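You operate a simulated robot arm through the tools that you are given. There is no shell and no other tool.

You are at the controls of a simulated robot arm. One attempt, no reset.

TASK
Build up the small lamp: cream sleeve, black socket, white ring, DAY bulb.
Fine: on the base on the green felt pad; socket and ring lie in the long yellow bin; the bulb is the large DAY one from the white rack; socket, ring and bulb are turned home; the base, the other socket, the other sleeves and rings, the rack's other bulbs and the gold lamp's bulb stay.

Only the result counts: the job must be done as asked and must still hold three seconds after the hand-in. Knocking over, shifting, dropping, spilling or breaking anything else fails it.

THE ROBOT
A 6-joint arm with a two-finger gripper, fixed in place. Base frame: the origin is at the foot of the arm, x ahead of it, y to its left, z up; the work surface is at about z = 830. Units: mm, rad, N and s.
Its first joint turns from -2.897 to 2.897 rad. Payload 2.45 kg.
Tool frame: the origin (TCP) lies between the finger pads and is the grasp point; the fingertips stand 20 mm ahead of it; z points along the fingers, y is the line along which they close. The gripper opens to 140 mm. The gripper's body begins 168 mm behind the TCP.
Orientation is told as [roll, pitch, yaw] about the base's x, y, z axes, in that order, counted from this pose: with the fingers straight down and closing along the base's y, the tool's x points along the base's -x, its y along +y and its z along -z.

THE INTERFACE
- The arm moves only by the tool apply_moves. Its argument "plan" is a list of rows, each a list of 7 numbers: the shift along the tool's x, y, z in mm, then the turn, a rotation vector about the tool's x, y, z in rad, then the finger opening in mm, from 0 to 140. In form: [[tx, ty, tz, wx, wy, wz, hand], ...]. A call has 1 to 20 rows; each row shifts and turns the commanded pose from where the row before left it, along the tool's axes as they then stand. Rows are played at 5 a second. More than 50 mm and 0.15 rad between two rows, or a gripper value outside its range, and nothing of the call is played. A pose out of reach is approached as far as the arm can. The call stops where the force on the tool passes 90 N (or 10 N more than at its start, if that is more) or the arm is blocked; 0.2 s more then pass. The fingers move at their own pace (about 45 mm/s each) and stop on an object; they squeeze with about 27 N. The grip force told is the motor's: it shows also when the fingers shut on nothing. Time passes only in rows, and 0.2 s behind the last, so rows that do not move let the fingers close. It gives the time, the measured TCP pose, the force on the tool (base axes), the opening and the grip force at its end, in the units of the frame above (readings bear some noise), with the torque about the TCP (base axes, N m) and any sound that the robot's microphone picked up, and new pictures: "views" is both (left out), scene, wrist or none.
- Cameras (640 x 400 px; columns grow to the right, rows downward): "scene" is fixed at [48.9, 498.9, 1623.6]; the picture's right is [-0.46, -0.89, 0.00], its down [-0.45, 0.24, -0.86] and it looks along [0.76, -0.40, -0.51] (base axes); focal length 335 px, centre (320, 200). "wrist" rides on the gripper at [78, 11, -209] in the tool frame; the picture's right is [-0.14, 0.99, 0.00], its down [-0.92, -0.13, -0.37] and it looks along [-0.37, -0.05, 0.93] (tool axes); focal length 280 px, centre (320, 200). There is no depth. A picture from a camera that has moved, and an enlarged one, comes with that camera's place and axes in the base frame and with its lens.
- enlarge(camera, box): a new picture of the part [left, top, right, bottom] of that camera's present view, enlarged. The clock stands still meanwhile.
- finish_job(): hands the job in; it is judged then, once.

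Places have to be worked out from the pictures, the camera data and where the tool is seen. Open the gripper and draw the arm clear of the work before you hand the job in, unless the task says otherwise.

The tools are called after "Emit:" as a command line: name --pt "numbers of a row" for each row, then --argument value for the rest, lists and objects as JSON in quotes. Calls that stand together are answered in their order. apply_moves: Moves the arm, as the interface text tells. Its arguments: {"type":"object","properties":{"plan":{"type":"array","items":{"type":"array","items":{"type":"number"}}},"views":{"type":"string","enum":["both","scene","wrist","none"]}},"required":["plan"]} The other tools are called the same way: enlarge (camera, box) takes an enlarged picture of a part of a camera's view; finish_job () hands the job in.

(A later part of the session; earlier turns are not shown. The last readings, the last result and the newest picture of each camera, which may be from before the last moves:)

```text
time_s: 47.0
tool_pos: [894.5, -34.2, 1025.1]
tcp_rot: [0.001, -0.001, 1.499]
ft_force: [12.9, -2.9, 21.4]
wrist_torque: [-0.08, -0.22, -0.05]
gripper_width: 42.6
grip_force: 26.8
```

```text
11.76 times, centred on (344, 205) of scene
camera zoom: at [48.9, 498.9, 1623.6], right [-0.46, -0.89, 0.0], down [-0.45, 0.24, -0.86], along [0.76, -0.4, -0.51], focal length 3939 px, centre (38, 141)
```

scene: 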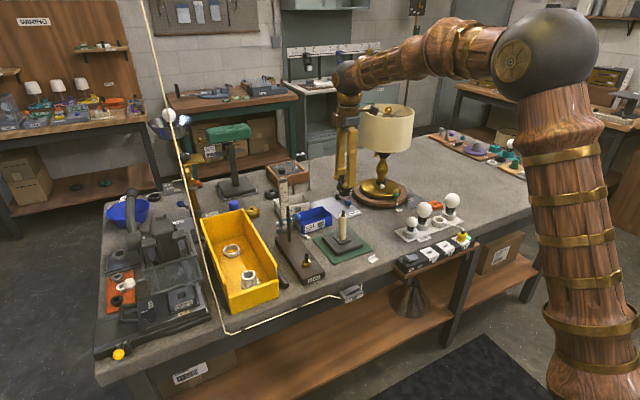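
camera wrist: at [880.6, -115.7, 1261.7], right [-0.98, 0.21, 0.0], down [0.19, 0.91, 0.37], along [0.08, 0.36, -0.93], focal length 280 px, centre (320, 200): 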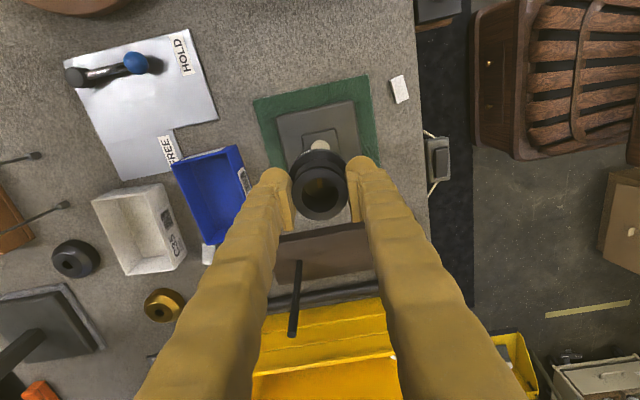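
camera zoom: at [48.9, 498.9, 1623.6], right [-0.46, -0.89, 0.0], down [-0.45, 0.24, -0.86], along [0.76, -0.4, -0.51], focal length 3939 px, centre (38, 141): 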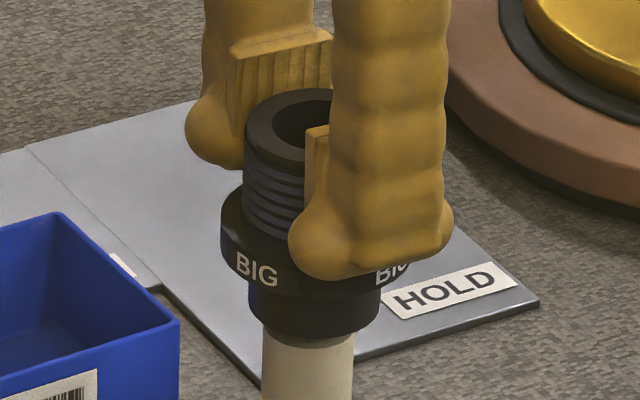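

Now the side force has flipped to +x, so the true centre lies about 0.6 mm back; the vertical stop is the thread start. I'm centring, easing the pressure, and turning clockwise about 0.9 rad to see whether the thread bites.

Emit:
apply_moves --pt "0 -0.6 -0.5 0 0 0 30" --pt "0 0 0.3 0 0 0 30" --pt "0 0 0 0 0 0 30" --views "none"

Emit:
apply_moves --pt "0 0 0.05 0 0 0.15 30" --pt "0 0 0.05 0 0 0.15 30" --pt "0 0 0.05 0 0 0.15 30" --pt "0 0 0.05 0 0 0.15 30" --pt "0 0 0.05 0 0 0.15 30" --pt "0 0 0.05 0 0 0.15 30" --pt "0 0 0 0 0 0 30" --views "wrist"

Emit:
enlarge --camera "scene" --box '[328, 188, 360, 222]'

Emit:
enlarge --camera "wrist" --box '[270, 130, 370, 230]'

```text
time_s: 47.8
tool_pos: [893.9, -33.6, 1023.9]
tcp_rot: [0.001, -0.002, 1.5]
ft_force: [2.6, -1.4, 13.5]
wrist_torque: [-0.02, -0.03, 0.02]
gripper_width: 42.8
grip_force: 27.0
```

```text
time_s: 49.4
tool_pos: [895.2, -35.0, 1021.5]
tcp_rot: [0.0, -0.001, 0.6]
ft_force: [5.8, -6.5, 2.1]
wrist_torque: [-0.15, -0.12, 0.02]
gripper_width: 42.6
grip_force: 27.3
camera wrist: at [824.4, -71.0, 1231.8], right [-0.44, 0.9, 0.0], down [0.83, 0.41, 0.37], along [0.33, 0.16, -0.93], focal length 280 px, centre (320, 200)
```

wrist: 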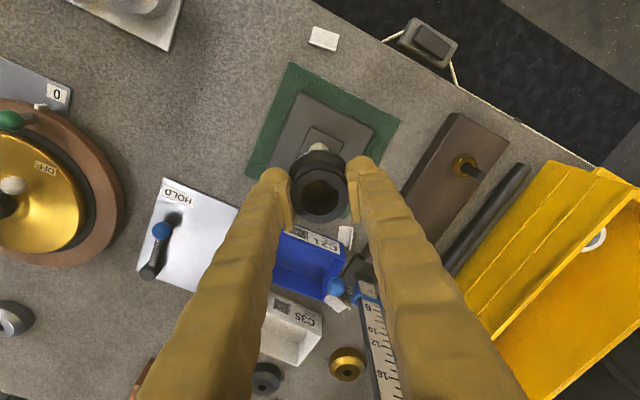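

```text
11.76 times, centred on (344, 205) of scene
camera zoom: at [48.9, 498.9, 1623.6], right [-0.46, -0.89, 0.0], down [-0.45, 0.24, -0.86], along [0.76, -0.4, -0.51], focal length 3939 px, centre (38, 141)
```

zoom: 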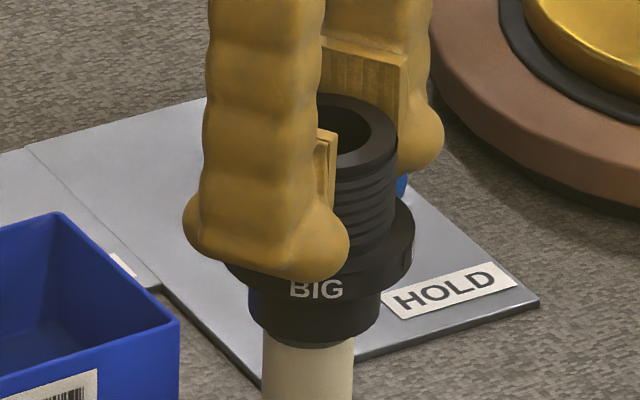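

```text
4.00 times, centred on (320, 180) of wrist
camera zoom: at [824.4, -71.0, 1231.8], right [-0.44, 0.9, 0.0], down [0.83, 0.41, 0.37], along [0.33, 0.16, -0.93], focal length 1122 px, centre (320, 280)
```

zoom: 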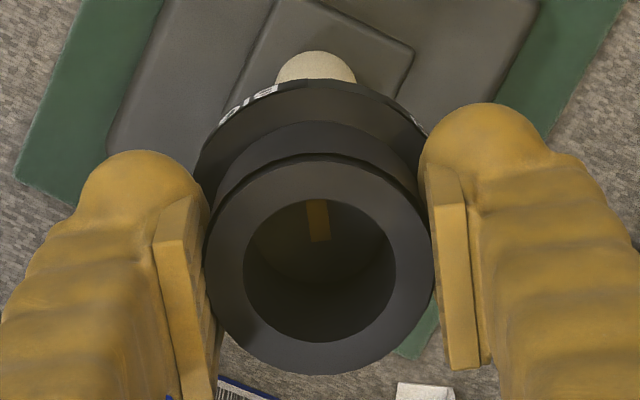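

The socket turned with the hand and dropped a few mm, so the thread seems to be biting; vertical force fell to 2 N. Small lateral correction, then continue clockwise with light feed.

Emit:
apply_moves --pt "-0.05 -0.3 0.1 0 0 0.15 30" --pt "0 0 0.1 0 0 0.15 30" --pt "0 0 0.1 0 0 0.15 30" --pt "0 0 0.1 0 0 0.15 30" --pt "0 0 0 0 0 0 30" --views "none"

Emit:
enlarge --camera "scene" --box '[328, 188, 360, 222]'

```text
time_s: 50.6
tool_pos: [894.1, -34.9, 1021.4]
tcp_rot: [0.001, 0.0, -0.002]
ft_force: [4.5, -4.8, -3.7]
wrist_torque: [-0.23, -0.25, -0.01]
gripper_width: 42.5
grip_force: 26.7
```

```text
11.76 times, centred on (344, 205) of scene
camera zoom: at [48.9, 498.9, 1623.6], right [-0.46, -0.89, 0.0], down [-0.45, 0.24, -0.86], along [0.76, -0.4, -0.51], focal length 3939 px, centre (38, 141)
```

zoom: 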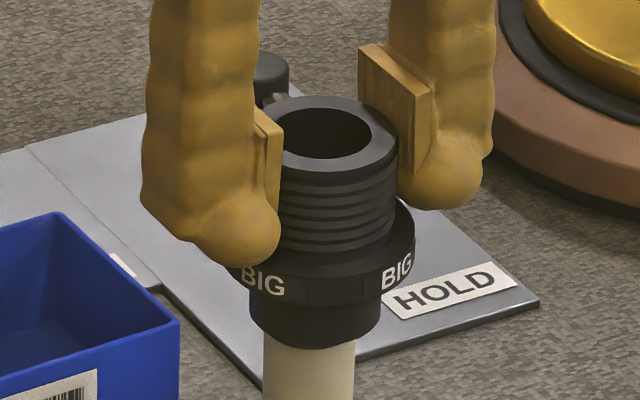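

The thread is pulling down slightly (-3.7 N), so it is engaging. Small lateral correction and continue clockwise with a little more feed.

Emit:
apply_moves --pt "-0.3 -0.3 0.12 0 0 0.15 30" --pt "0 0 0.12 0 0 0.15 30" --pt "0 0 0.12 0 0 0.15 30" --pt "0 0 0.12 0 0 0.15 30" --pt "0 0 0.12 0 0 0.15 30" --pt "0 0 0.12 0 0 0.15 30" --pt "0 0 0 0 0 0 30" --views "none"

Emit:
enlarge --camera "scene" --box '[328, 188, 360, 222]'

Emit:
enlarge --camera "wrist" --box '[270, 130, 370, 230]'

```text
time_s: 52.2
tool_pos: [895.7, -35.8, 1021.6]
tcp_rot: [0.0, -0.001, -0.901]
ft_force: [-0.4, 0.7, -15.6]
wrist_torque: [-0.03, -0.01, -0.01]
gripper_width: 42.7
grip_force: 27.0
```

```text
11.76 times, centred on (344, 205) of scene
camera zoom: at [48.9, 498.9, 1623.6], right [-0.46, -0.89, 0.0], down [-0.45, 0.24, -0.86], along [0.76, -0.4, -0.51], focal length 3939 px, centre (38, 141)
```

zoom: 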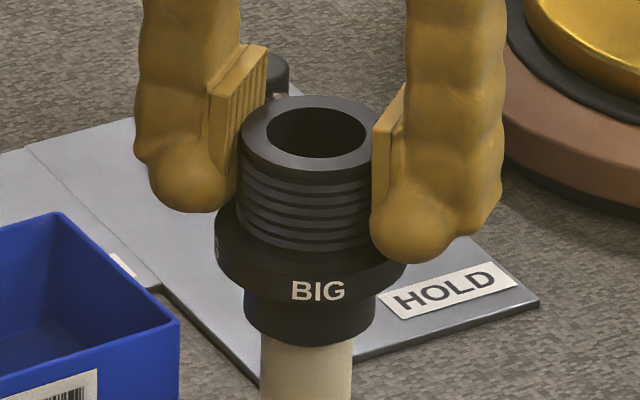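

```text
4.00 times, centred on (320, 180) of wrist
camera zoom: at [855.8, 31.7, 1230.9], right [0.86, 0.51, 0.0], down [0.47, -0.8, 0.37], along [0.19, -0.32, -0.93], focal length 1122 px, centre (320, 280)
```

zoom: 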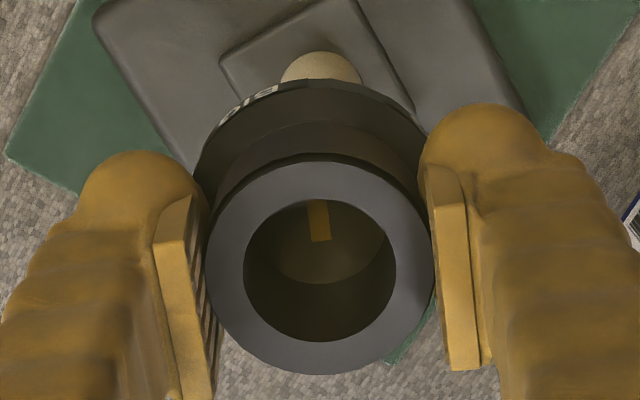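

Now the thread is clearly pulling down (-15.6 N, side forces near zero). I'm feeding down to relieve it and continuing to turn clockwise with more feed per row.

Emit:
apply_moves --pt "0 0 0.5 0 0 0 30" --pt "0 0 0 0 0 0 30" --views "none"

Emit:
apply_moves --pt "0 0 0.18 0 0 0.15 30" --pt "0 0 0.18 0 0 0.15 30" --pt "0 0 0.18 0 0 0.15 30" --pt "0 0 0.18 0 0 0.15 30" --pt "0 0 0 0 0 0 30" --views "none"

Emit:
enlarge --camera "scene" --box '[328, 188, 360, 222]'

```text
time_s: 52.8
tool_pos: [894.6, -35.9, 1021.8]
tcp_rot: [0.0, 0.0, -0.898]
ft_force: [0.8, 0.1, -14.6]
wrist_torque: [-0.05, -0.03, -0.04]
gripper_width: 42.8
grip_force: 27.0
```

```text
time_s: 54.0
tool_pos: [895.4, -34.7, 1020.8]
tcp_rot: [0.0, -0.002, -1.5]
ft_force: [-5.2, -0.8, -5.8]
wrist_torque: [-0.03, 0.02, -0.02]
gripper_width: 42.6
grip_force: 26.8
```

```text
11.76 times, centred on (344, 205) of scene
camera zoom: at [48.9, 498.9, 1623.6], right [-0.46, -0.89, 0.0], down [-0.45, 0.24, -0.86], along [0.76, -0.4, -0.51], focal length 3939 px, centre (38, 141)
```

zoom: 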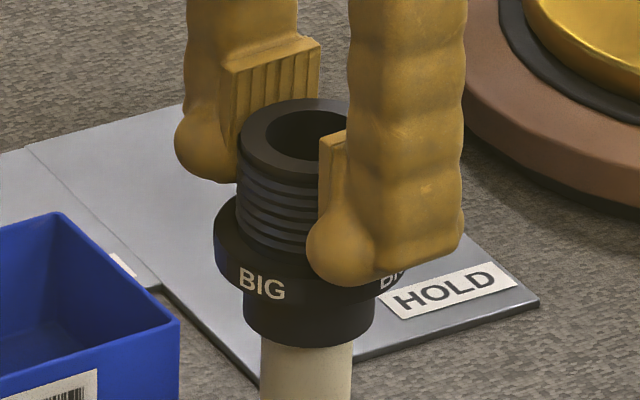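

Checking the junction with a close zoom and the grip from the wrist camera before continuing.

Emit:
enlarge --camera "scene" --box '[334, 205, 356, 219]'

Emit:
enlarge --camera "wrist" --box '[270, 130, 370, 230]'

```text
16.00 times, centred on (345, 212) of scene
camera zoom: at [48.9, 498.9, 1623.6], right [-0.46, -0.89, 0.0], down [-0.45, 0.24, -0.86], along [0.76, -0.4, -0.51], focal length 5357 px, centre (-80, 8)
```

zoom: 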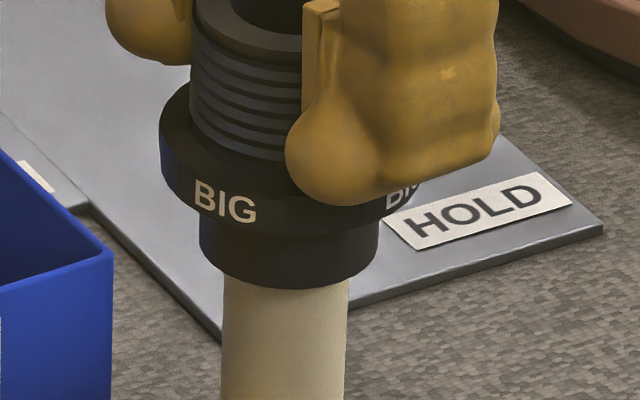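

```text
4.00 times, centred on (320, 180) of wrist
camera zoom: at [900.9, 42.1, 1229.8], right [1.0, -0.07, 0.0], down [-0.06, -0.93, 0.37], along [-0.02, -0.37, -0.93], focal length 1122 px, centre (320, 280)
```

zoom: 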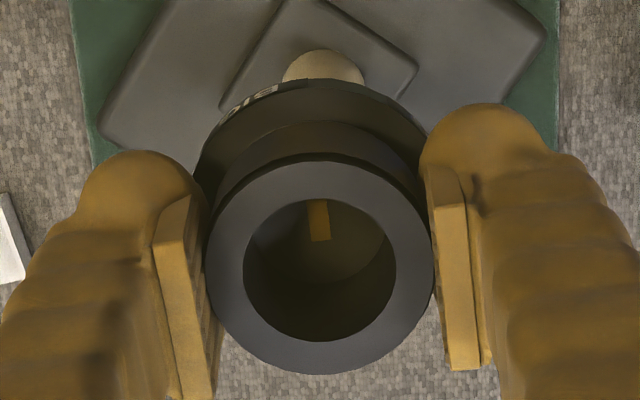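

The junction gap has closed visibly (about 3 mm gained; roughly 4 mm remain). Continuing clockwise in short bursts with light feed.

Emit:
apply_moves --pt "0 0 0.1 0 0 0.15 30" --pt "0 0 0.1 0 0 0.15 30" --pt "0 0 0.1 0 0 0.15 30" --pt "0 0 0.1 0 0 0.15 30" --pt "0 0 0 0 0 0 30" --views "none"

Emit:
apply_moves --pt "0 0 0.1 0 0 0.15 30" --pt "0 0 0.1 0 0 0.15 30" --pt "0 0 0 0 0 0 30" --views "none"

Emit:
enlarge --camera "scene" --box '[334, 205, 356, 219]'

```text
time_s: 55.2
tool_pos: [894.5, -35.2, 1019.6]
tcp_rot: [0.001, 0.0, -2.1]
ft_force: [-4.9, -0.8, -5.0]
wrist_torque: [0.01, 0.05, -0.02]
gripper_width: 42.6
grip_force: 26.8
```

```text
time_s: 56.0
tool_pos: [896.1, -36.4, 1019.1]
tcp_rot: [0.0, 0.001, -2.399]
ft_force: [-1.1, -1.4, -13.0]
wrist_torque: [-0.18, 0.05, 0.0]
gripper_width: 42.7
grip_force: 26.9
```

```text
16.00 times, centred on (345, 212) of scene
camera zoom: at [48.9, 498.9, 1623.6], right [-0.46, -0.89, 0.0], down [-0.45, 0.24, -0.86], along [0.76, -0.4, -0.51], focal length 5357 px, centre (-80, 8)
```

zoom: 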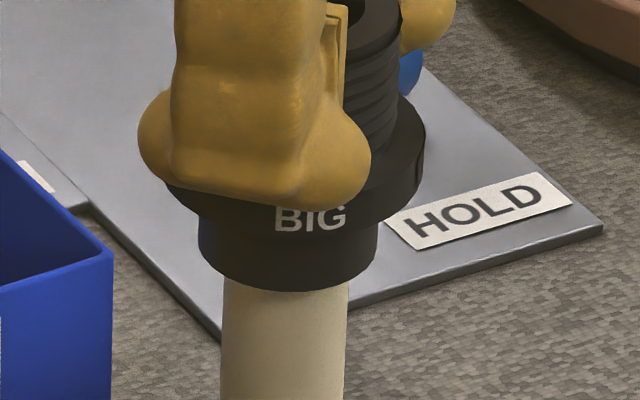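

Turning works: yaw -2.4, with the thread pulling down. I'll relieve the tension, open the fingers, rotate the hand back counter-clockwise for another bite, raising 2 mm to stay clear of the flange.

Emit:
apply_moves --pt "0 0 0.6 0 0 0 30" --pt "0 0 0 0 0 0 45" --pt "0 0 0 0 0 0 64" --pt "0 0 -2 0 0 0 64" --pt "0 0 0 0 0 -0.15 64" --pt "0 0 0 0 0 -0.15 64" --pt "0 0 0 0 0 -0.15 64" --pt "0 0 0 0 0 -0.15 64" --pt "0 0 0 0 0 -0.15 64" --pt "0 0 0 0 0 -0.15 64" --pt "0 0 0 0 0 -0.15 64" --pt "0 0 0 0 0 -0.15 64" --pt "0 0 0 0 0 -0.15 64" --pt "0 0 0 0 0 -0.15 64" --pt "0 0 0 0 0 -0.15 64" --pt "0 0 0 0 0 -0.15 64" --pt "0 0 0 0 0 -0.15 64" --pt "0 0 0 0 0 -0.15 64" --pt "0 0 0 0 0 -0.15 64" --pt "0 0 0 0 0 -0.15 64" --views "wrist"

Emit:
enlarge --camera "scene" --box '[328, 188, 360, 222]'

Emit:
enlarge --camera "wrist" --box '[270, 130, 370, 230]'

```text
time_s: 60.2
tool_pos: [894.5, -36.0, 1020.9]
tcp_rot: [0.003, 0.001, 0.004]
ft_force: [0.7, 0.7, -0.8]
wrist_torque: [0.01, 0.01, 0.02]
gripper_width: 64.0
grip_force: 0.0
camera wrist: at [817.4, -25.4, 1231.0], right [0.13, 0.99, 0.0], down [0.92, -0.13, 0.37], along [0.37, -0.05, -0.93], focal length 280 px, centre (320, 200)
```

wrist: 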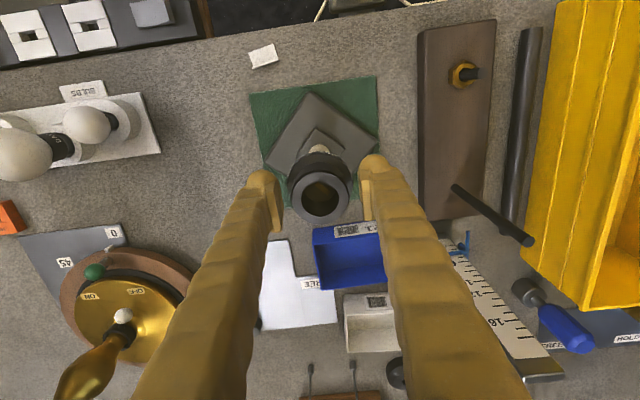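

```text
11.76 times, centred on (344, 205) of scene
camera zoom: at [48.9, 498.9, 1623.6], right [-0.46, -0.89, 0.0], down [-0.45, 0.24, -0.86], along [0.76, -0.4, -0.51], focal length 3939 px, centre (38, 141)
```

zoom: 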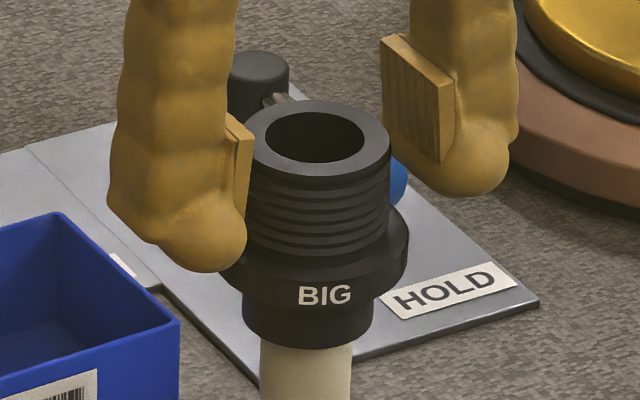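

```text
4.00 times, centred on (320, 180) of wrist
camera zoom: at [817.4, -25.4, 1231.0], right [0.13, 0.99, 0.0], down [0.92, -0.13, 0.37], along [0.37, -0.05, -0.93], focal length 1122 px, centre (320, 280)
```

zoom: 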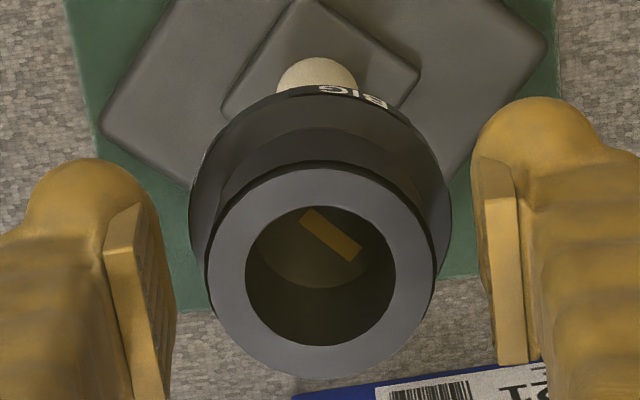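

Important observation: the square base plate now appears rotated relative to the felt, because the screw's pull lifted it a little and it turned along with the socket. I'll take a careful look at the whole base before going on.

Emit:
enlarge --camera "scene" --box '[310, 185, 390, 270]'

Emit:
enlarge --camera "wrist" --box '[240, 60, 400, 230]'

```text
4.71 times, centred on (350, 228) of scene
camera zoom: at [48.9, 498.9, 1623.6], right [-0.46, -0.89, 0.0], down [-0.45, 0.24, -0.86], along [0.76, -0.4, -0.51], focal length 1576 px, centre (179, 71)
```

zoom: 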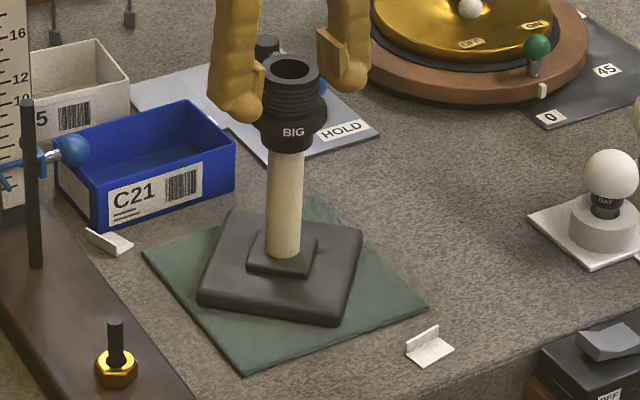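

```text
2.35 times, centred on (320, 145) of wrist
camera zoom: at [817.4, -25.4, 1231.0], right [0.13, 0.99, 0.0], down [0.92, -0.13, 0.37], along [0.37, -0.05, -0.93], focal length 660 px, centre (320, 329)
```

zoom: 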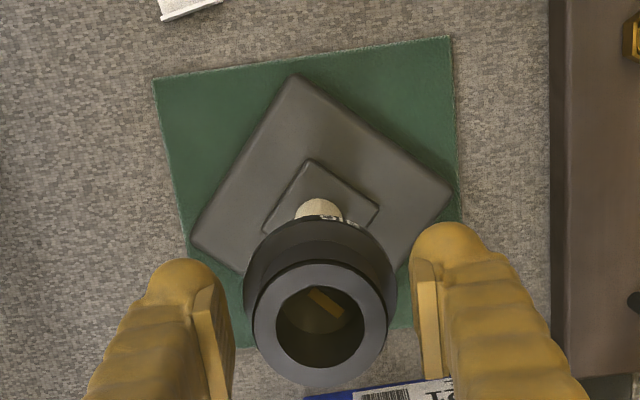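

The base has turned roughly 50° and crept about 3 mm; the cause was upward pull while turning faster than I fed down. From here I'll keep a downward press while turning, and later lift slightly to turn the base back. I'm re-centring on the socket and winding the open hand back counter-clockwise.

Emit:
apply_moves --pt "-2.7 -0.3 0 0 0 -0.15 64" --pt "0 0 0 0 0 -0.15 64" --pt "0 0 0 0 0 -0.15 64" --pt "0 0 0 0 0 -0.15 64" --pt "0 0 0 0 0 -0.15 64" --pt "0 0 0 0 0 -0.15 64" --pt "0 0 0 0 0 -0.15 64" --pt "0 0 0 0 0 -0.15 64" --pt "0 0 0 0 0 -0.15 64" --pt "0 0 0 0 0 -0.15 64" --pt "0 0 0 0 0 -0.15 64" --pt "0 0 0 0 0 -0.15 64" --pt "0 0 0 0 0 -0.15 64" --pt "0 0 0 0 0 -0.15 64" --pt "0 0 0 0 0 0 64" --views "wrist"

Emit:
enlarge --camera "wrist" --box '[270, 130, 370, 230]'

Emit:
enlarge --camera "scene" --box '[328, 188, 360, 222]'

```text
time_s: 63.4
tool_pos: [899.4, -36.0, 1020.9]
tcp_rot: [-0.001, 0.001, 2.101]
ft_force: [-0.1, 0.0, 0.4]
wrist_torque: [-0.01, 0.05, 0.0]
gripper_width: 64.1
grip_force: 0.0
camera wrist: at [928.1, -109.4, 1230.6], right [-0.92, -0.38, 0.0], down [-0.36, 0.86, 0.37], along [-0.14, 0.34, -0.93], focal length 280 px, centre (320, 200)
```

wrist: 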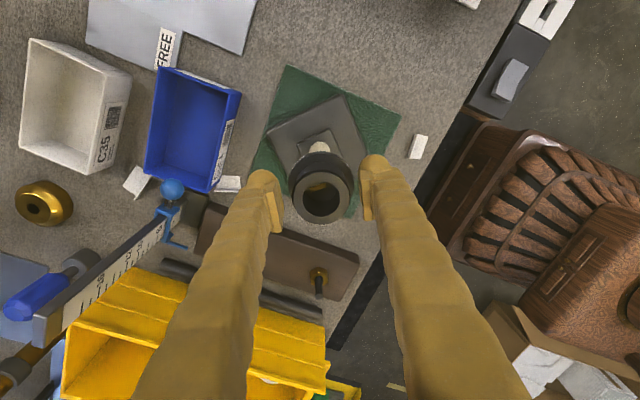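

```text
4.00 times, centred on (320, 180) of wrist
camera zoom: at [928.1, -109.4, 1230.6], right [-0.92, -0.38, 0.0], down [-0.36, 0.86, 0.37], along [-0.14, 0.34, -0.93], focal length 1122 px, centre (320, 280)
```

zoom: 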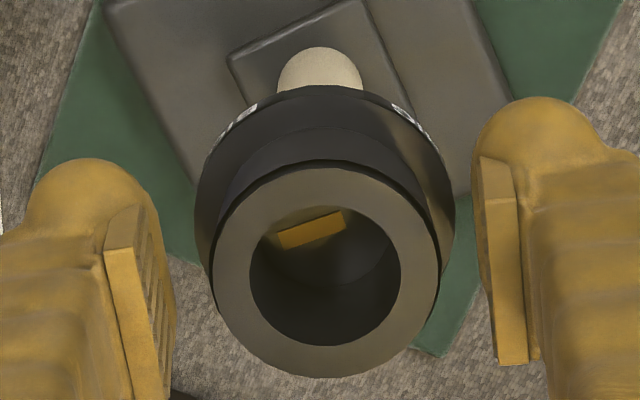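

```text
11.76 times, centred on (344, 205) of scene
camera zoom: at [48.9, 498.9, 1623.6], right [-0.46, -0.89, 0.0], down [-0.45, 0.24, -0.86], along [0.76, -0.4, -0.51], focal length 3939 px, centre (38, 141)
```

zoom: 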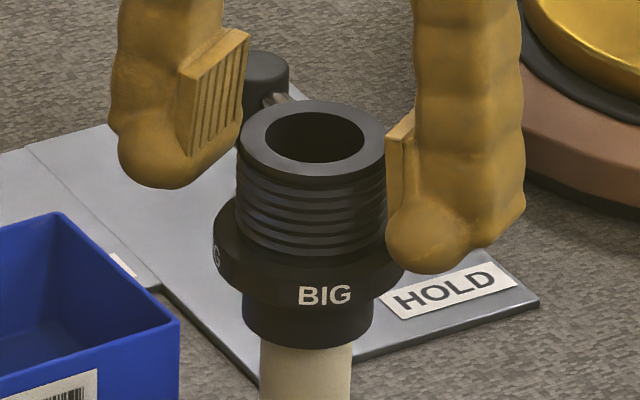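

Comparing the two yaw views shows a constant camera bias of about -1.5 mm in tool x; corrected, the socket axis is at about (896.2,-35.0). I'm centring there, closing, and pressing down lightly before turning.

Emit:
apply_moves --pt "-1.0 1.1 0 0 0 0 64" --pt "0 0 0 0 0 0 45" --pt "0 0 0 0 0 0 30" --pt "0 0 0 0 0 0 30" --pt "0 0 0 0 0 0 30" --pt "0 0 0.4 0 0 0 30" --pt "0 0 0.4 0 0 0 30" --pt "0 0 0 0 0 0 30" --views "none"

```text
time_s: 65.2
tool_pos: [894.8, -34.1, 1022.2]
tcp_rot: [-0.001, 0.0, 2.098]
ft_force: [-1.6, 0.4, 16.8]
wrist_torque: [0.08, 0.07, 0.01]
gripper_width: 41.5
grip_force: 26.9
```

Pressing with 17 N and nearly zero side force. Now turning clockwise with matched feed.

Emit:
apply_moves --pt "0 0 0.1 0 0 0.15 30" --pt "0 0 0.1 0 0 0.15 30" --pt "0 0 0.1 0 0 0.15 30" --pt "0 0 0.1 0 0 0.15 30" --pt "0 0 0 0 0 0 30" --views "none"

Emit:
enlarge --camera "scene" --box '[310, 185, 390, 270]'

```text
time_s: 66.4
tool_pos: [896.2, -34.5, 1019.7]
tcp_rot: [-0.001, 0.001, 1.499]
ft_force: [3.7, 0.2, -2.4]
wrist_torque: [0.01, -0.06, 0.38]
gripper_width: 42.9
grip_force: 27.1
```

```text
4.71 times, centred on (350, 228) of scene
camera zoom: at [48.9, 498.9, 1623.6], right [-0.46, -0.89, 0.0], down [-0.45, 0.24, -0.86], along [0.76, -0.4, -0.51], focal length 1576 px, centre (179, 71)
```

zoom: 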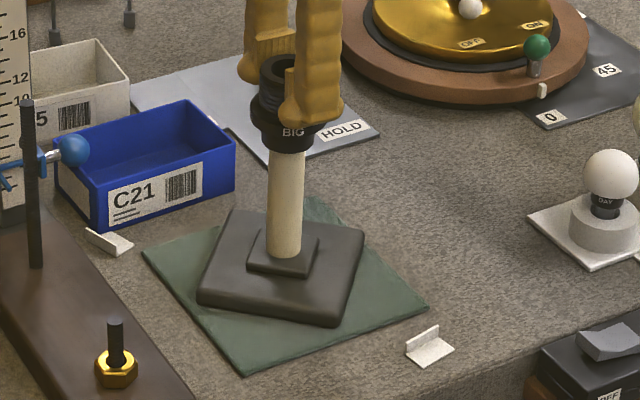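

Torque rose to 0.38 N·m and the "BIG" label did not move, so the fingers slipped around the socket: it may already be home. Looking closely at the junction.

Emit:
enlarge --camera "scene" --box '[334, 205, 356, 219]'

Emit:
enlarge --camera "scene" --box '[328, 188, 360, 222]'

Emit:
enlarge --camera "wrist" --box '[270, 130, 370, 230]'

```text
16.00 times, centred on (345, 212) of scene
camera zoom: at [48.9, 498.9, 1623.6], right [-0.46, -0.89, 0.0], down [-0.45, 0.24, -0.86], along [0.76, -0.4, -0.51], focal length 5357 px, centre (-80, 8)
```

zoom: 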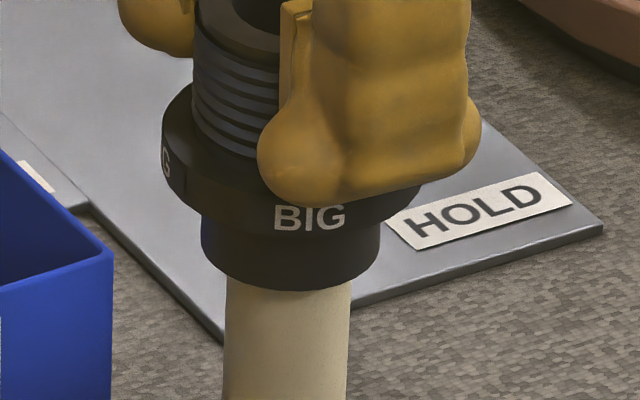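

```text
11.76 times, centred on (344, 205) of scene
camera zoom: at [48.9, 498.9, 1623.6], right [-0.46, -0.89, 0.0], down [-0.45, 0.24, -0.86], along [0.76, -0.4, -0.51], focal length 3939 px, centre (38, 141)
```

zoom: 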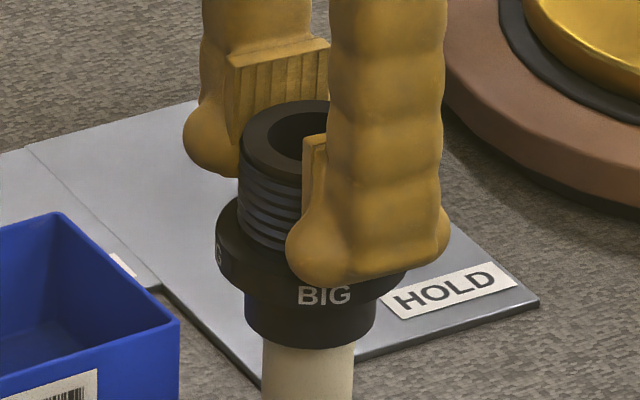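

```text
4.00 times, centred on (320, 180) of wrist
camera zoom: at [880.0, -113.5, 1229.3], right [-0.98, 0.21, 0.0], down [0.19, 0.91, 0.37], along [0.08, 0.36, -0.93], focal length 1122 px, centre (320, 280)
```

zoom: 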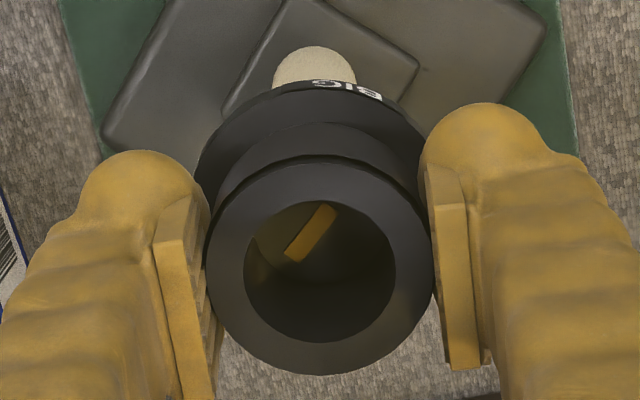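

The label confirms the socket no longer turns with the hand, so it resists at least the grip's slip torque. To verify the seat I'll release, lift clear, and tilt the hand back for a low-angle wrist-camera view of the neck/sleeve junction.

Emit:
apply_moves --pt "0 0 0 0 0 0 45" --pt "0 0 0 0 0 0 66" --pt "0 0 0 0 0 0 66" --pt "0 0 -30 0 0 0 66" --pt "0 0 -40 0 0 0 66" --pt "0 0 -20 0 0 0.15 66" --pt "0 0 0 0 0 0.15 66" --pt "0 0 0 0 0 0.15 66" --pt "0 0 0 0 0 0.15 66" --pt "0 0 0 0 0 0.15 66" --pt "0 0 0 0 0 0.15 66" --pt "0 0 0 0 0 0.15 66" --pt "0 0 0 0 0 0.15 66" --pt "0 0 0 0 0 0.15 66" --pt "0 0 0 0 0 0.15 66" --pt "45 0 0 0 0 0 66" --pt "45 0 0 0 0 0 66" --pt "45 0 0 0 0 0 66" --pt "45 0 0 0 0 0 66" --pt "45 0 0 0 0 0 66" --views "both"

```text
time_s: 70.6
tool_pos: [671.1, -34.2, 1108.5]
tcp_rot: [-0.001, 0.001, 0.003]
ft_force: [0.6, 0.4, -0.5]
wrist_torque: [-0.02, -0.03, -0.01]
gripper_width: 65.9
grip_force: 0.0
camera wrist: at [592.5, -24.2, 1318.1], right [0.14, 0.99, 0.0], down [0.92, -0.13, 0.37], along [0.36, -0.05, -0.93], focal length 280 px, centre (320, 200)
```

scene: 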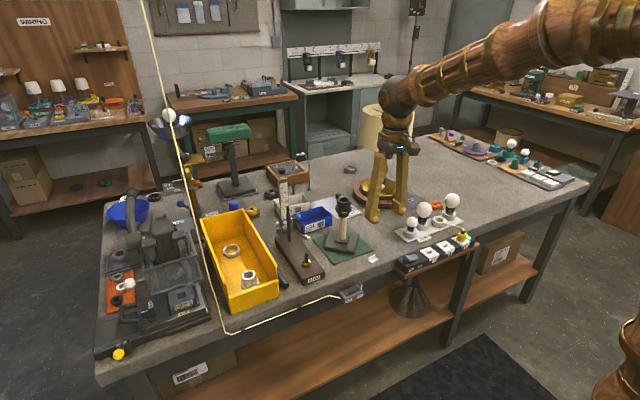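
wrist: 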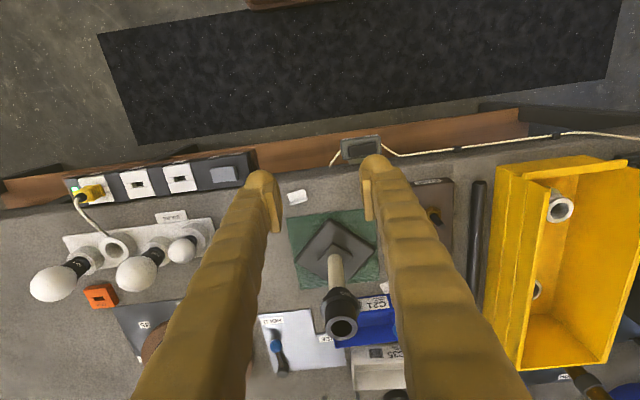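

Now I tilt the hand outward about 50° and drop a bit to get a low side view of the lamp.

Emit:
apply_moves --pt "0 0 0 0 -0.15 0 66" --pt "0 0 0 0 -0.15 0 66" --pt "0 0 0 0 -0.15 0 66" --pt "0 0 0 0 -0.15 0 66" --pt "0 0 0 0 -0.15 0 66" --pt "0 0 0 0 -0.15 0 66" --pt "20 0 0 0 0 0 66" --pt "20 0 0 0 0 0 66" --pt "0 0 0 0 0 0 66" --views "both"

Emit:
enlarge --camera "wrist" --box '[260, 120, 380, 280]'

```text
time_s: 72.6
tool_pos: [647.6, -29.5, 1079.7]
tcp_rot: [0.019, -0.835, 0.0]
ft_force: [-0.5, 0.0, 0.7]
wrist_torque: [-0.02, -0.01, -0.02]
gripper_width: 66.1
grip_force: 0.0
out of reach, approached as far as the arm can: row 6
camera wrist: at [438.7, -23.7, 1162.7], right [0.08, 0.99, 0.11], down [0.35, -0.13, 0.93], along [0.94, -0.03, -0.35], focal length 280 px, centre (320, 200)
```

scene: 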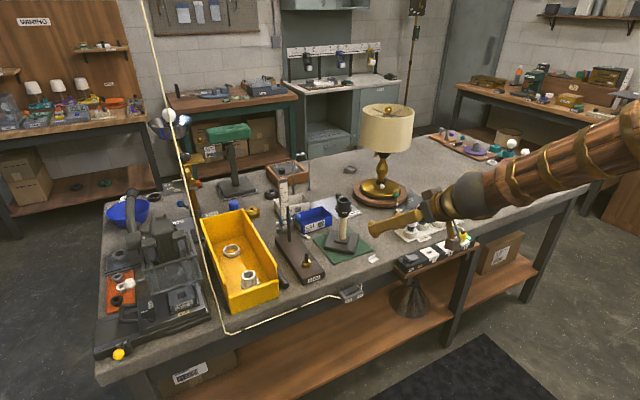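
wrist: 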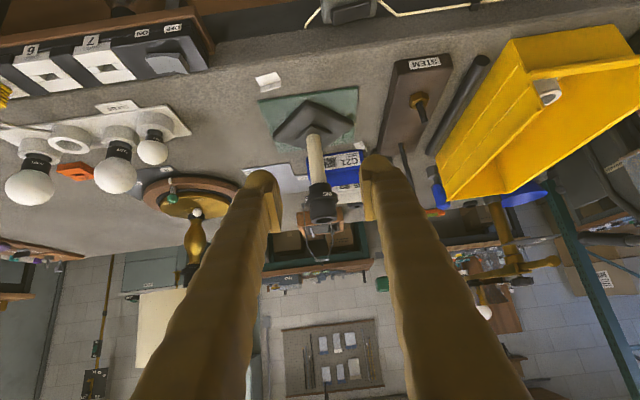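

```text
2.50 times, centred on (320, 200) of wrist
camera zoom: at [438.7, -23.7, 1162.7], right [0.08, 0.99, 0.11], down [0.35, -0.13, 0.93], along [0.94, -0.03, -0.35], focal length 701 px, centre (320, 200)
```

zoom: 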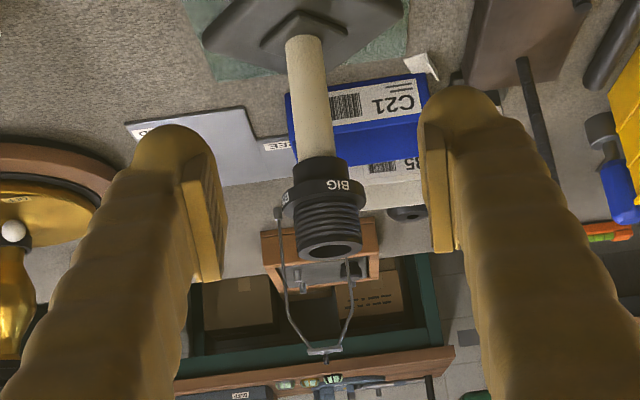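

This inverted low view shows the lamp clearly. Zooming on the neck/sleeve junction.

Emit:
enlarge --camera "wrist" --box '[295, 165, 350, 225]'

Emit:
enlarge --camera "wrist" --box '[255, 80, 375, 190]'

```text
6.67 times, centred on (322, 195) of wrist
camera zoom: at [438.7, -23.7, 1162.7], right [0.08, 0.99, 0.11], down [0.35, -0.13, 0.93], along [0.94, -0.03, -0.35], focal length 1869 px, centre (303, 233)
```

zoom: 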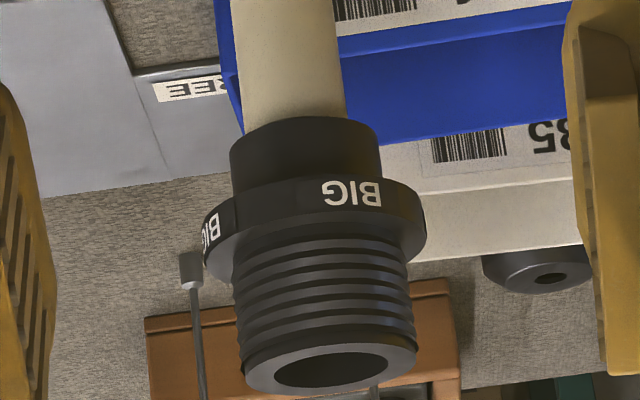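

```text
3.64 times, centred on (315, 135) of wrist
camera zoom: at [438.7, -23.7, 1162.7], right [0.08, 0.99, 0.11], down [0.35, -0.13, 0.93], along [0.94, -0.03, -0.35], focal length 1020 px, centre (338, 436)
```

zoom: 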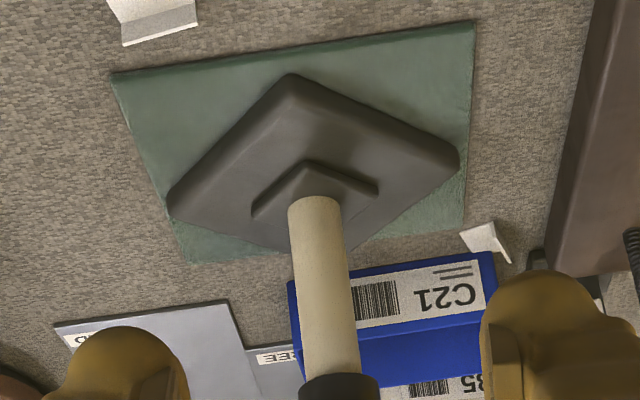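

No gap is visible from about 24° elevation (it would hide at most about 2 mm). I'll take one lower look to be sure.

Emit:
apply_moves --pt "26 0 20.7 0 0 0 66" --pt "26 0 20.7 0 0 0 66" --pt "26 0 20.7 0 0 0 66" --pt "26 0 20.7 0 0 0 66" --pt "0 0 0 0 0 0 66" --views "wrist"

Emit:
enlarge --camera "wrist" --box '[290, 190, 350, 250]'

```text
time_s: 73.8
tool_pos: [661.5, -29.5, 961.1]
tcp_rot: [0.021, -0.832, 0.003]
ft_force: [-0.7, -0.4, 1.0]
wrist_torque: [-0.02, -0.01, 0.0]
gripper_width: 66.1
grip_force: 0.0
out of reach, approached as far as the arm can: row 3, 4
camera wrist: at [453.9, -24.0, 1045.9], right [0.08, 0.99, 0.12], down [0.35, -0.14, 0.93], along [0.93, -0.03, -0.36], focal length 280 px, centre (320, 200)
```

wrist: 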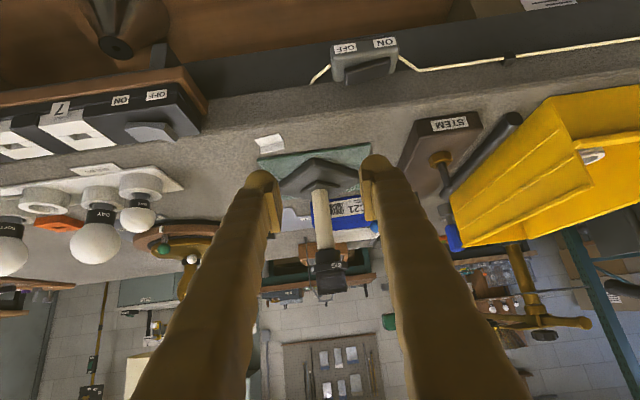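

```text
6.67 times, centred on (320, 220) of wrist
camera zoom: at [453.9, -24.0, 1045.9], right [0.08, 0.99, 0.12], down [0.35, -0.14, 0.93], along [0.93, -0.03, -0.36], focal length 1869 px, centre (320, 67)
```

zoom: 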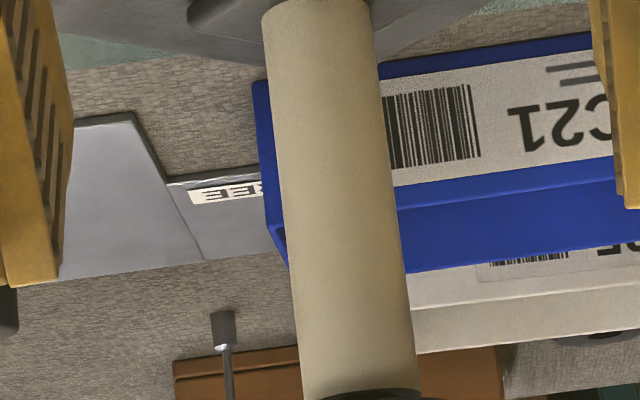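

Emit:
enlarge --camera "wrist" --box '[300, 220, 350, 300]'

Emit:
enlarge --camera "wrist" --box '[310, 235, 345, 265]'

```text
5.00 times, centred on (325, 260) of wrist
camera zoom: at [453.9, -24.0, 1045.9], right [0.08, 0.99, 0.12], down [0.35, -0.14, 0.93], along [0.93, -0.03, -0.36], focal length 1402 px, centre (295, -100)
```

zoom: 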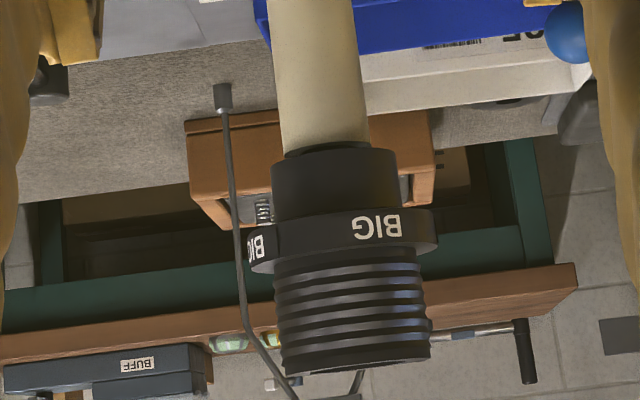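

```text
13.33 times, centred on (328, 250) of wrist
camera zoom: at [453.9, -24.0, 1045.9], right [0.08, 0.99, 0.12], down [0.35, -0.14, 0.93], along [0.93, -0.03, -0.36], focal length 3738 px, centre (220, -467)
```

zoom: 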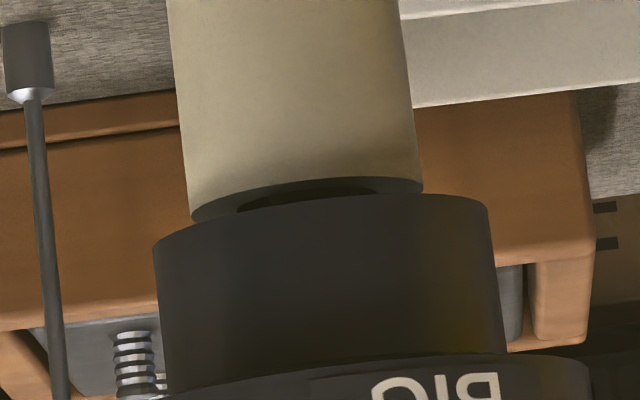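

There is still a gap of about 3.3 mm between neck and sleeve, so I need to find out whether the stop I felt is the real end of the thread. I'm reversing the same path back above the lamp to test with a regrip.

Emit:
apply_moves --pt "-26 0 -20.7 0 0 0 66" --pt "-26 0 -20.7 0 0 0 66" --pt "-26 0 -20.7 0 0 0 66" --pt "-26 0 -20.7 0 0 0 66" --pt "-20 0 0 0 0 0 66" --pt "-20 0 0 0 0 0 66" --pt "0 0 0 0 0.15 0 66" --pt "0 0 0 0 0.15 0 66" --pt "0 0 0 0 0.15 0 66" --pt "0 0 0 0 0.15 0 66" --pt "0 0 0 0 0.15 0 66" --pt "0 0 0 0 0.15 0 66" --pt "0 0 0 0 0 0 66" --views "wrist"

```text
time_s: 76.6
tool_pos: [695.7, -30.7, 1125.9]
tcp_rot: [0.013, 0.064, 0.015]
ft_force: [-0.2, -0.2, 0.1]
wrist_torque: [-0.03, 0.01, -0.03]
gripper_width: 65.7
grip_force: 0.1
camera wrist: at [631.7, -25.1, 1340.1], right [0.12, 0.99, 0.0], down [0.94, -0.12, 0.31], along [0.3, -0.03, -0.95], focal length 280 px, centre (320, 200)
```

wrist: 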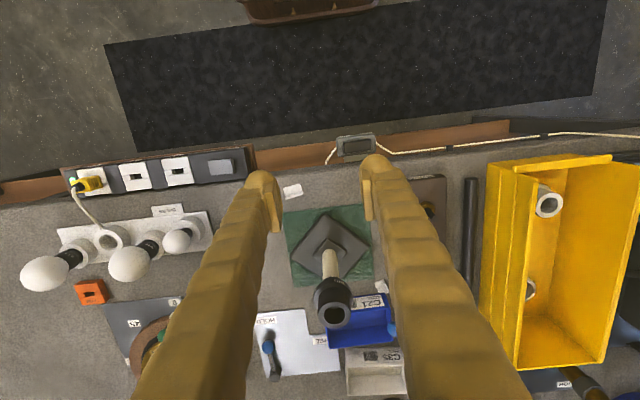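

The reach-limited pose shifted my commanded reference, leaving a small tilt (0.064 rad). I'm correcting the orientation and taking several readings to re-establish the true pose.

Emit:
apply_moves --pt "0 0 0 0.013 -0.064 0.015 66" --pt "0 0 0 0 0 0 66" --pt "0 0 0 0 0 0 66" --views "none"

Emit:
apply_moves --pt "0 0 0 0 0 0 66" --views "none"

Emit:
apply_moves --pt "0 0 0 0 0 0 66" --views "none"

Emit:
apply_moves --pt "0 0 0 0 0 0 66" --views "none"

Emit:
apply_moves --pt "0 0 0 0 0 0 66" --views "none"

```text
time_s: 77.4
tool_pos: [696.5, -30.2, 1126.1]
tcp_rot: [0.002, -0.003, 0.001]
ft_force: [-0.7, 0.0, -0.4]
wrist_torque: [-0.04, 0.02, 0.0]
gripper_width: 65.9
grip_force: 0.1
```

```text
time_s: 77.8
tool_pos: [695.5, -31.3, 1125.3]
tcp_rot: [0.0, -0.003, 0.001]
ft_force: [0.2, -0.5, 0.4]
wrist_torque: [0.0, 0.03, -0.04]
gripper_width: 65.8
grip_force: 0.0
```

```text
time_s: 78.2
tool_pos: [697.9, -30.4, 1126.7]
tcp_rot: [0.001, 0.001, -0.001]
ft_force: [0.3, -0.1, -0.3]
wrist_torque: [-0.01, -0.02, 0.01]
gripper_width: 65.8
grip_force: 0.1
```

```text
time_s: 78.6
tool_pos: [696.1, -30.3, 1126.5]
tcp_rot: [0.001, -0.002, 0.0]
ft_force: [-0.2, -0.5, -0.5]
wrist_torque: [0.01, 0.0, 0.0]
gripper_width: 65.8
grip_force: 0.2
```

```text
time_s: 79.0
tool_pos: [697.3, -30.1, 1126.9]
tcp_rot: [0.0, 0.001, 0.0]
ft_force: [-0.7, 0.2, -1.5]
wrist_torque: [-0.02, -0.02, 0.04]
gripper_width: 65.9
grip_force: 0.1
```

Reference re-established: TCP at about (696.7,-30.5,1126.3), upright. Moving back above the socket.

Emit:
apply_moves --pt "-40 -0.9 0 0 0 0 66" --pt "-40 -0.9 0 0 0 0 66" --pt "-40 -0.9 0 0 0 0 66" --pt "-40 -0.9 0 0 0 0 66" --pt "-39.5 -0.9 0 0 0 0 66" --pt "0 0 30 0 0 0 66" --pt "0 0 30 0 0 0 66" --pt "0 0 0 0 0 0 66" --pt "0 0 0 0 0 0 66" --views "wrist"

Emit:
enlarge --camera "wrist" --box '[260, 110, 380, 230]'

```text
time_s: 81.0
tool_pos: [894.8, -34.6, 1065.2]
tcp_rot: [-0.001, -0.003, 0.001]
ft_force: [0.2, 1.1, -0.5]
wrist_torque: [-0.04, -0.01, -0.01]
gripper_width: 65.8
grip_force: 0.0
camera wrist: at [817.0, -25.0, 1274.5], right [0.14, 0.99, 0.0], down [0.92, -0.13, 0.37], along [0.37, -0.05, -0.93], focal length 280 px, centre (320, 200)
```

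wrist: 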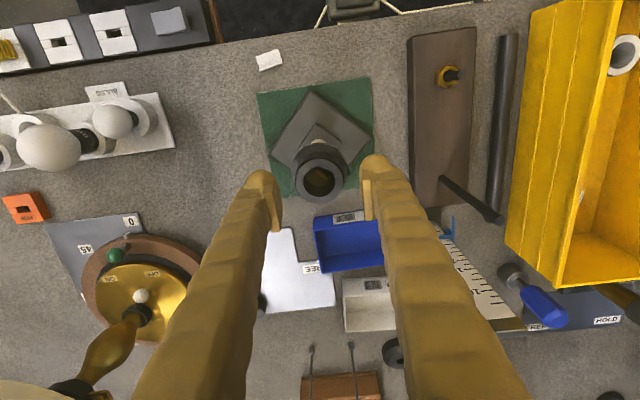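

```text
3.33 times, centred on (320, 170) of wrist
camera zoom: at [817.0, -25.0, 1274.5], right [0.14, 0.99, 0.0], down [0.92, -0.13, 0.37], along [0.37, -0.05, -0.93], focal length 935 px, centre (320, 300)
```

zoom: 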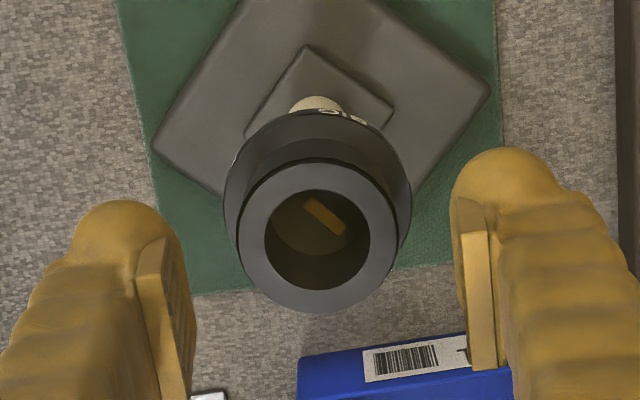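

The socket axis looks about 1 mm off in x and y from here; correcting, lowering around the barrel and gripping again.

Emit:
apply_moves --pt "-1.0 -0.6 15 0 0 0 66" --pt "0 0 15 0 0 0 66" --pt "0 0 14 0 0 0 66" --pt "0 0 0 0 0 0 66" --pt "0 0 0 0 0 0 45" --pt "0 0 0 0 0 0 30" --pt "0 0 0 0 0 0 30" --pt "0 0 0 0 0 0 30" --views "wrist"

Emit:
enlarge --camera "wrist" --box '[270, 130, 370, 230]'

Emit:
enlarge --camera "scene" --box '[328, 188, 360, 222]'

```text
time_s: 82.8
tool_pos: [896.7, -35.3, 1021.7]
tcp_rot: [0.0, 0.001, -0.001]
ft_force: [0.0, -3.6, -1.9]
wrist_torque: [-0.04, -0.05, -0.02]
gripper_width: 42.9
grip_force: 26.5
camera wrist: at [818.9, -25.8, 1231.6], right [0.14, 0.99, 0.0], down [0.92, -0.13, 0.37], along [0.37, -0.05, -0.93], focal length 280 px, centre (320, 200)
```

wrist: 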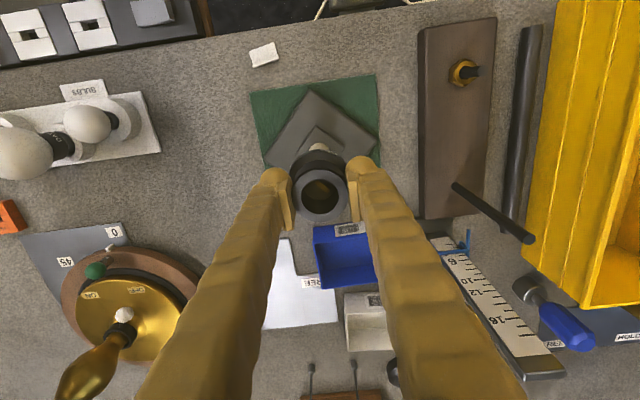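

```text
4.00 times, centred on (320, 180) of wrist
camera zoom: at [818.9, -25.8, 1231.6], right [0.14, 0.99, 0.0], down [0.92, -0.13, 0.37], along [0.37, -0.05, -0.93], focal length 1122 px, centre (320, 280)
```

zoom: 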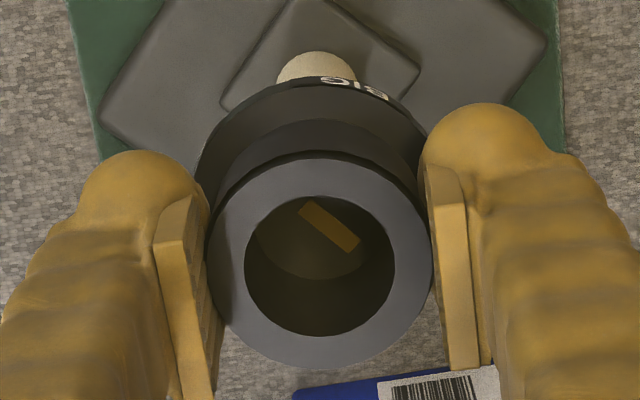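

```text
11.76 times, centred on (344, 205) of scene
camera zoom: at [48.9, 498.9, 1623.6], right [-0.46, -0.89, 0.0], down [-0.45, 0.24, -0.86], along [0.76, -0.4, -0.51], focal length 3939 px, centre (38, 141)
```

zoom: 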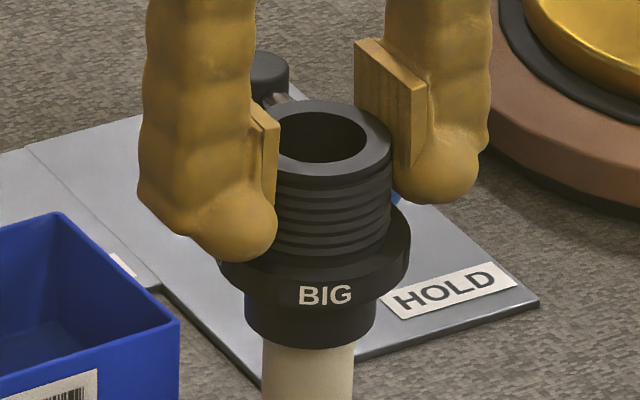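

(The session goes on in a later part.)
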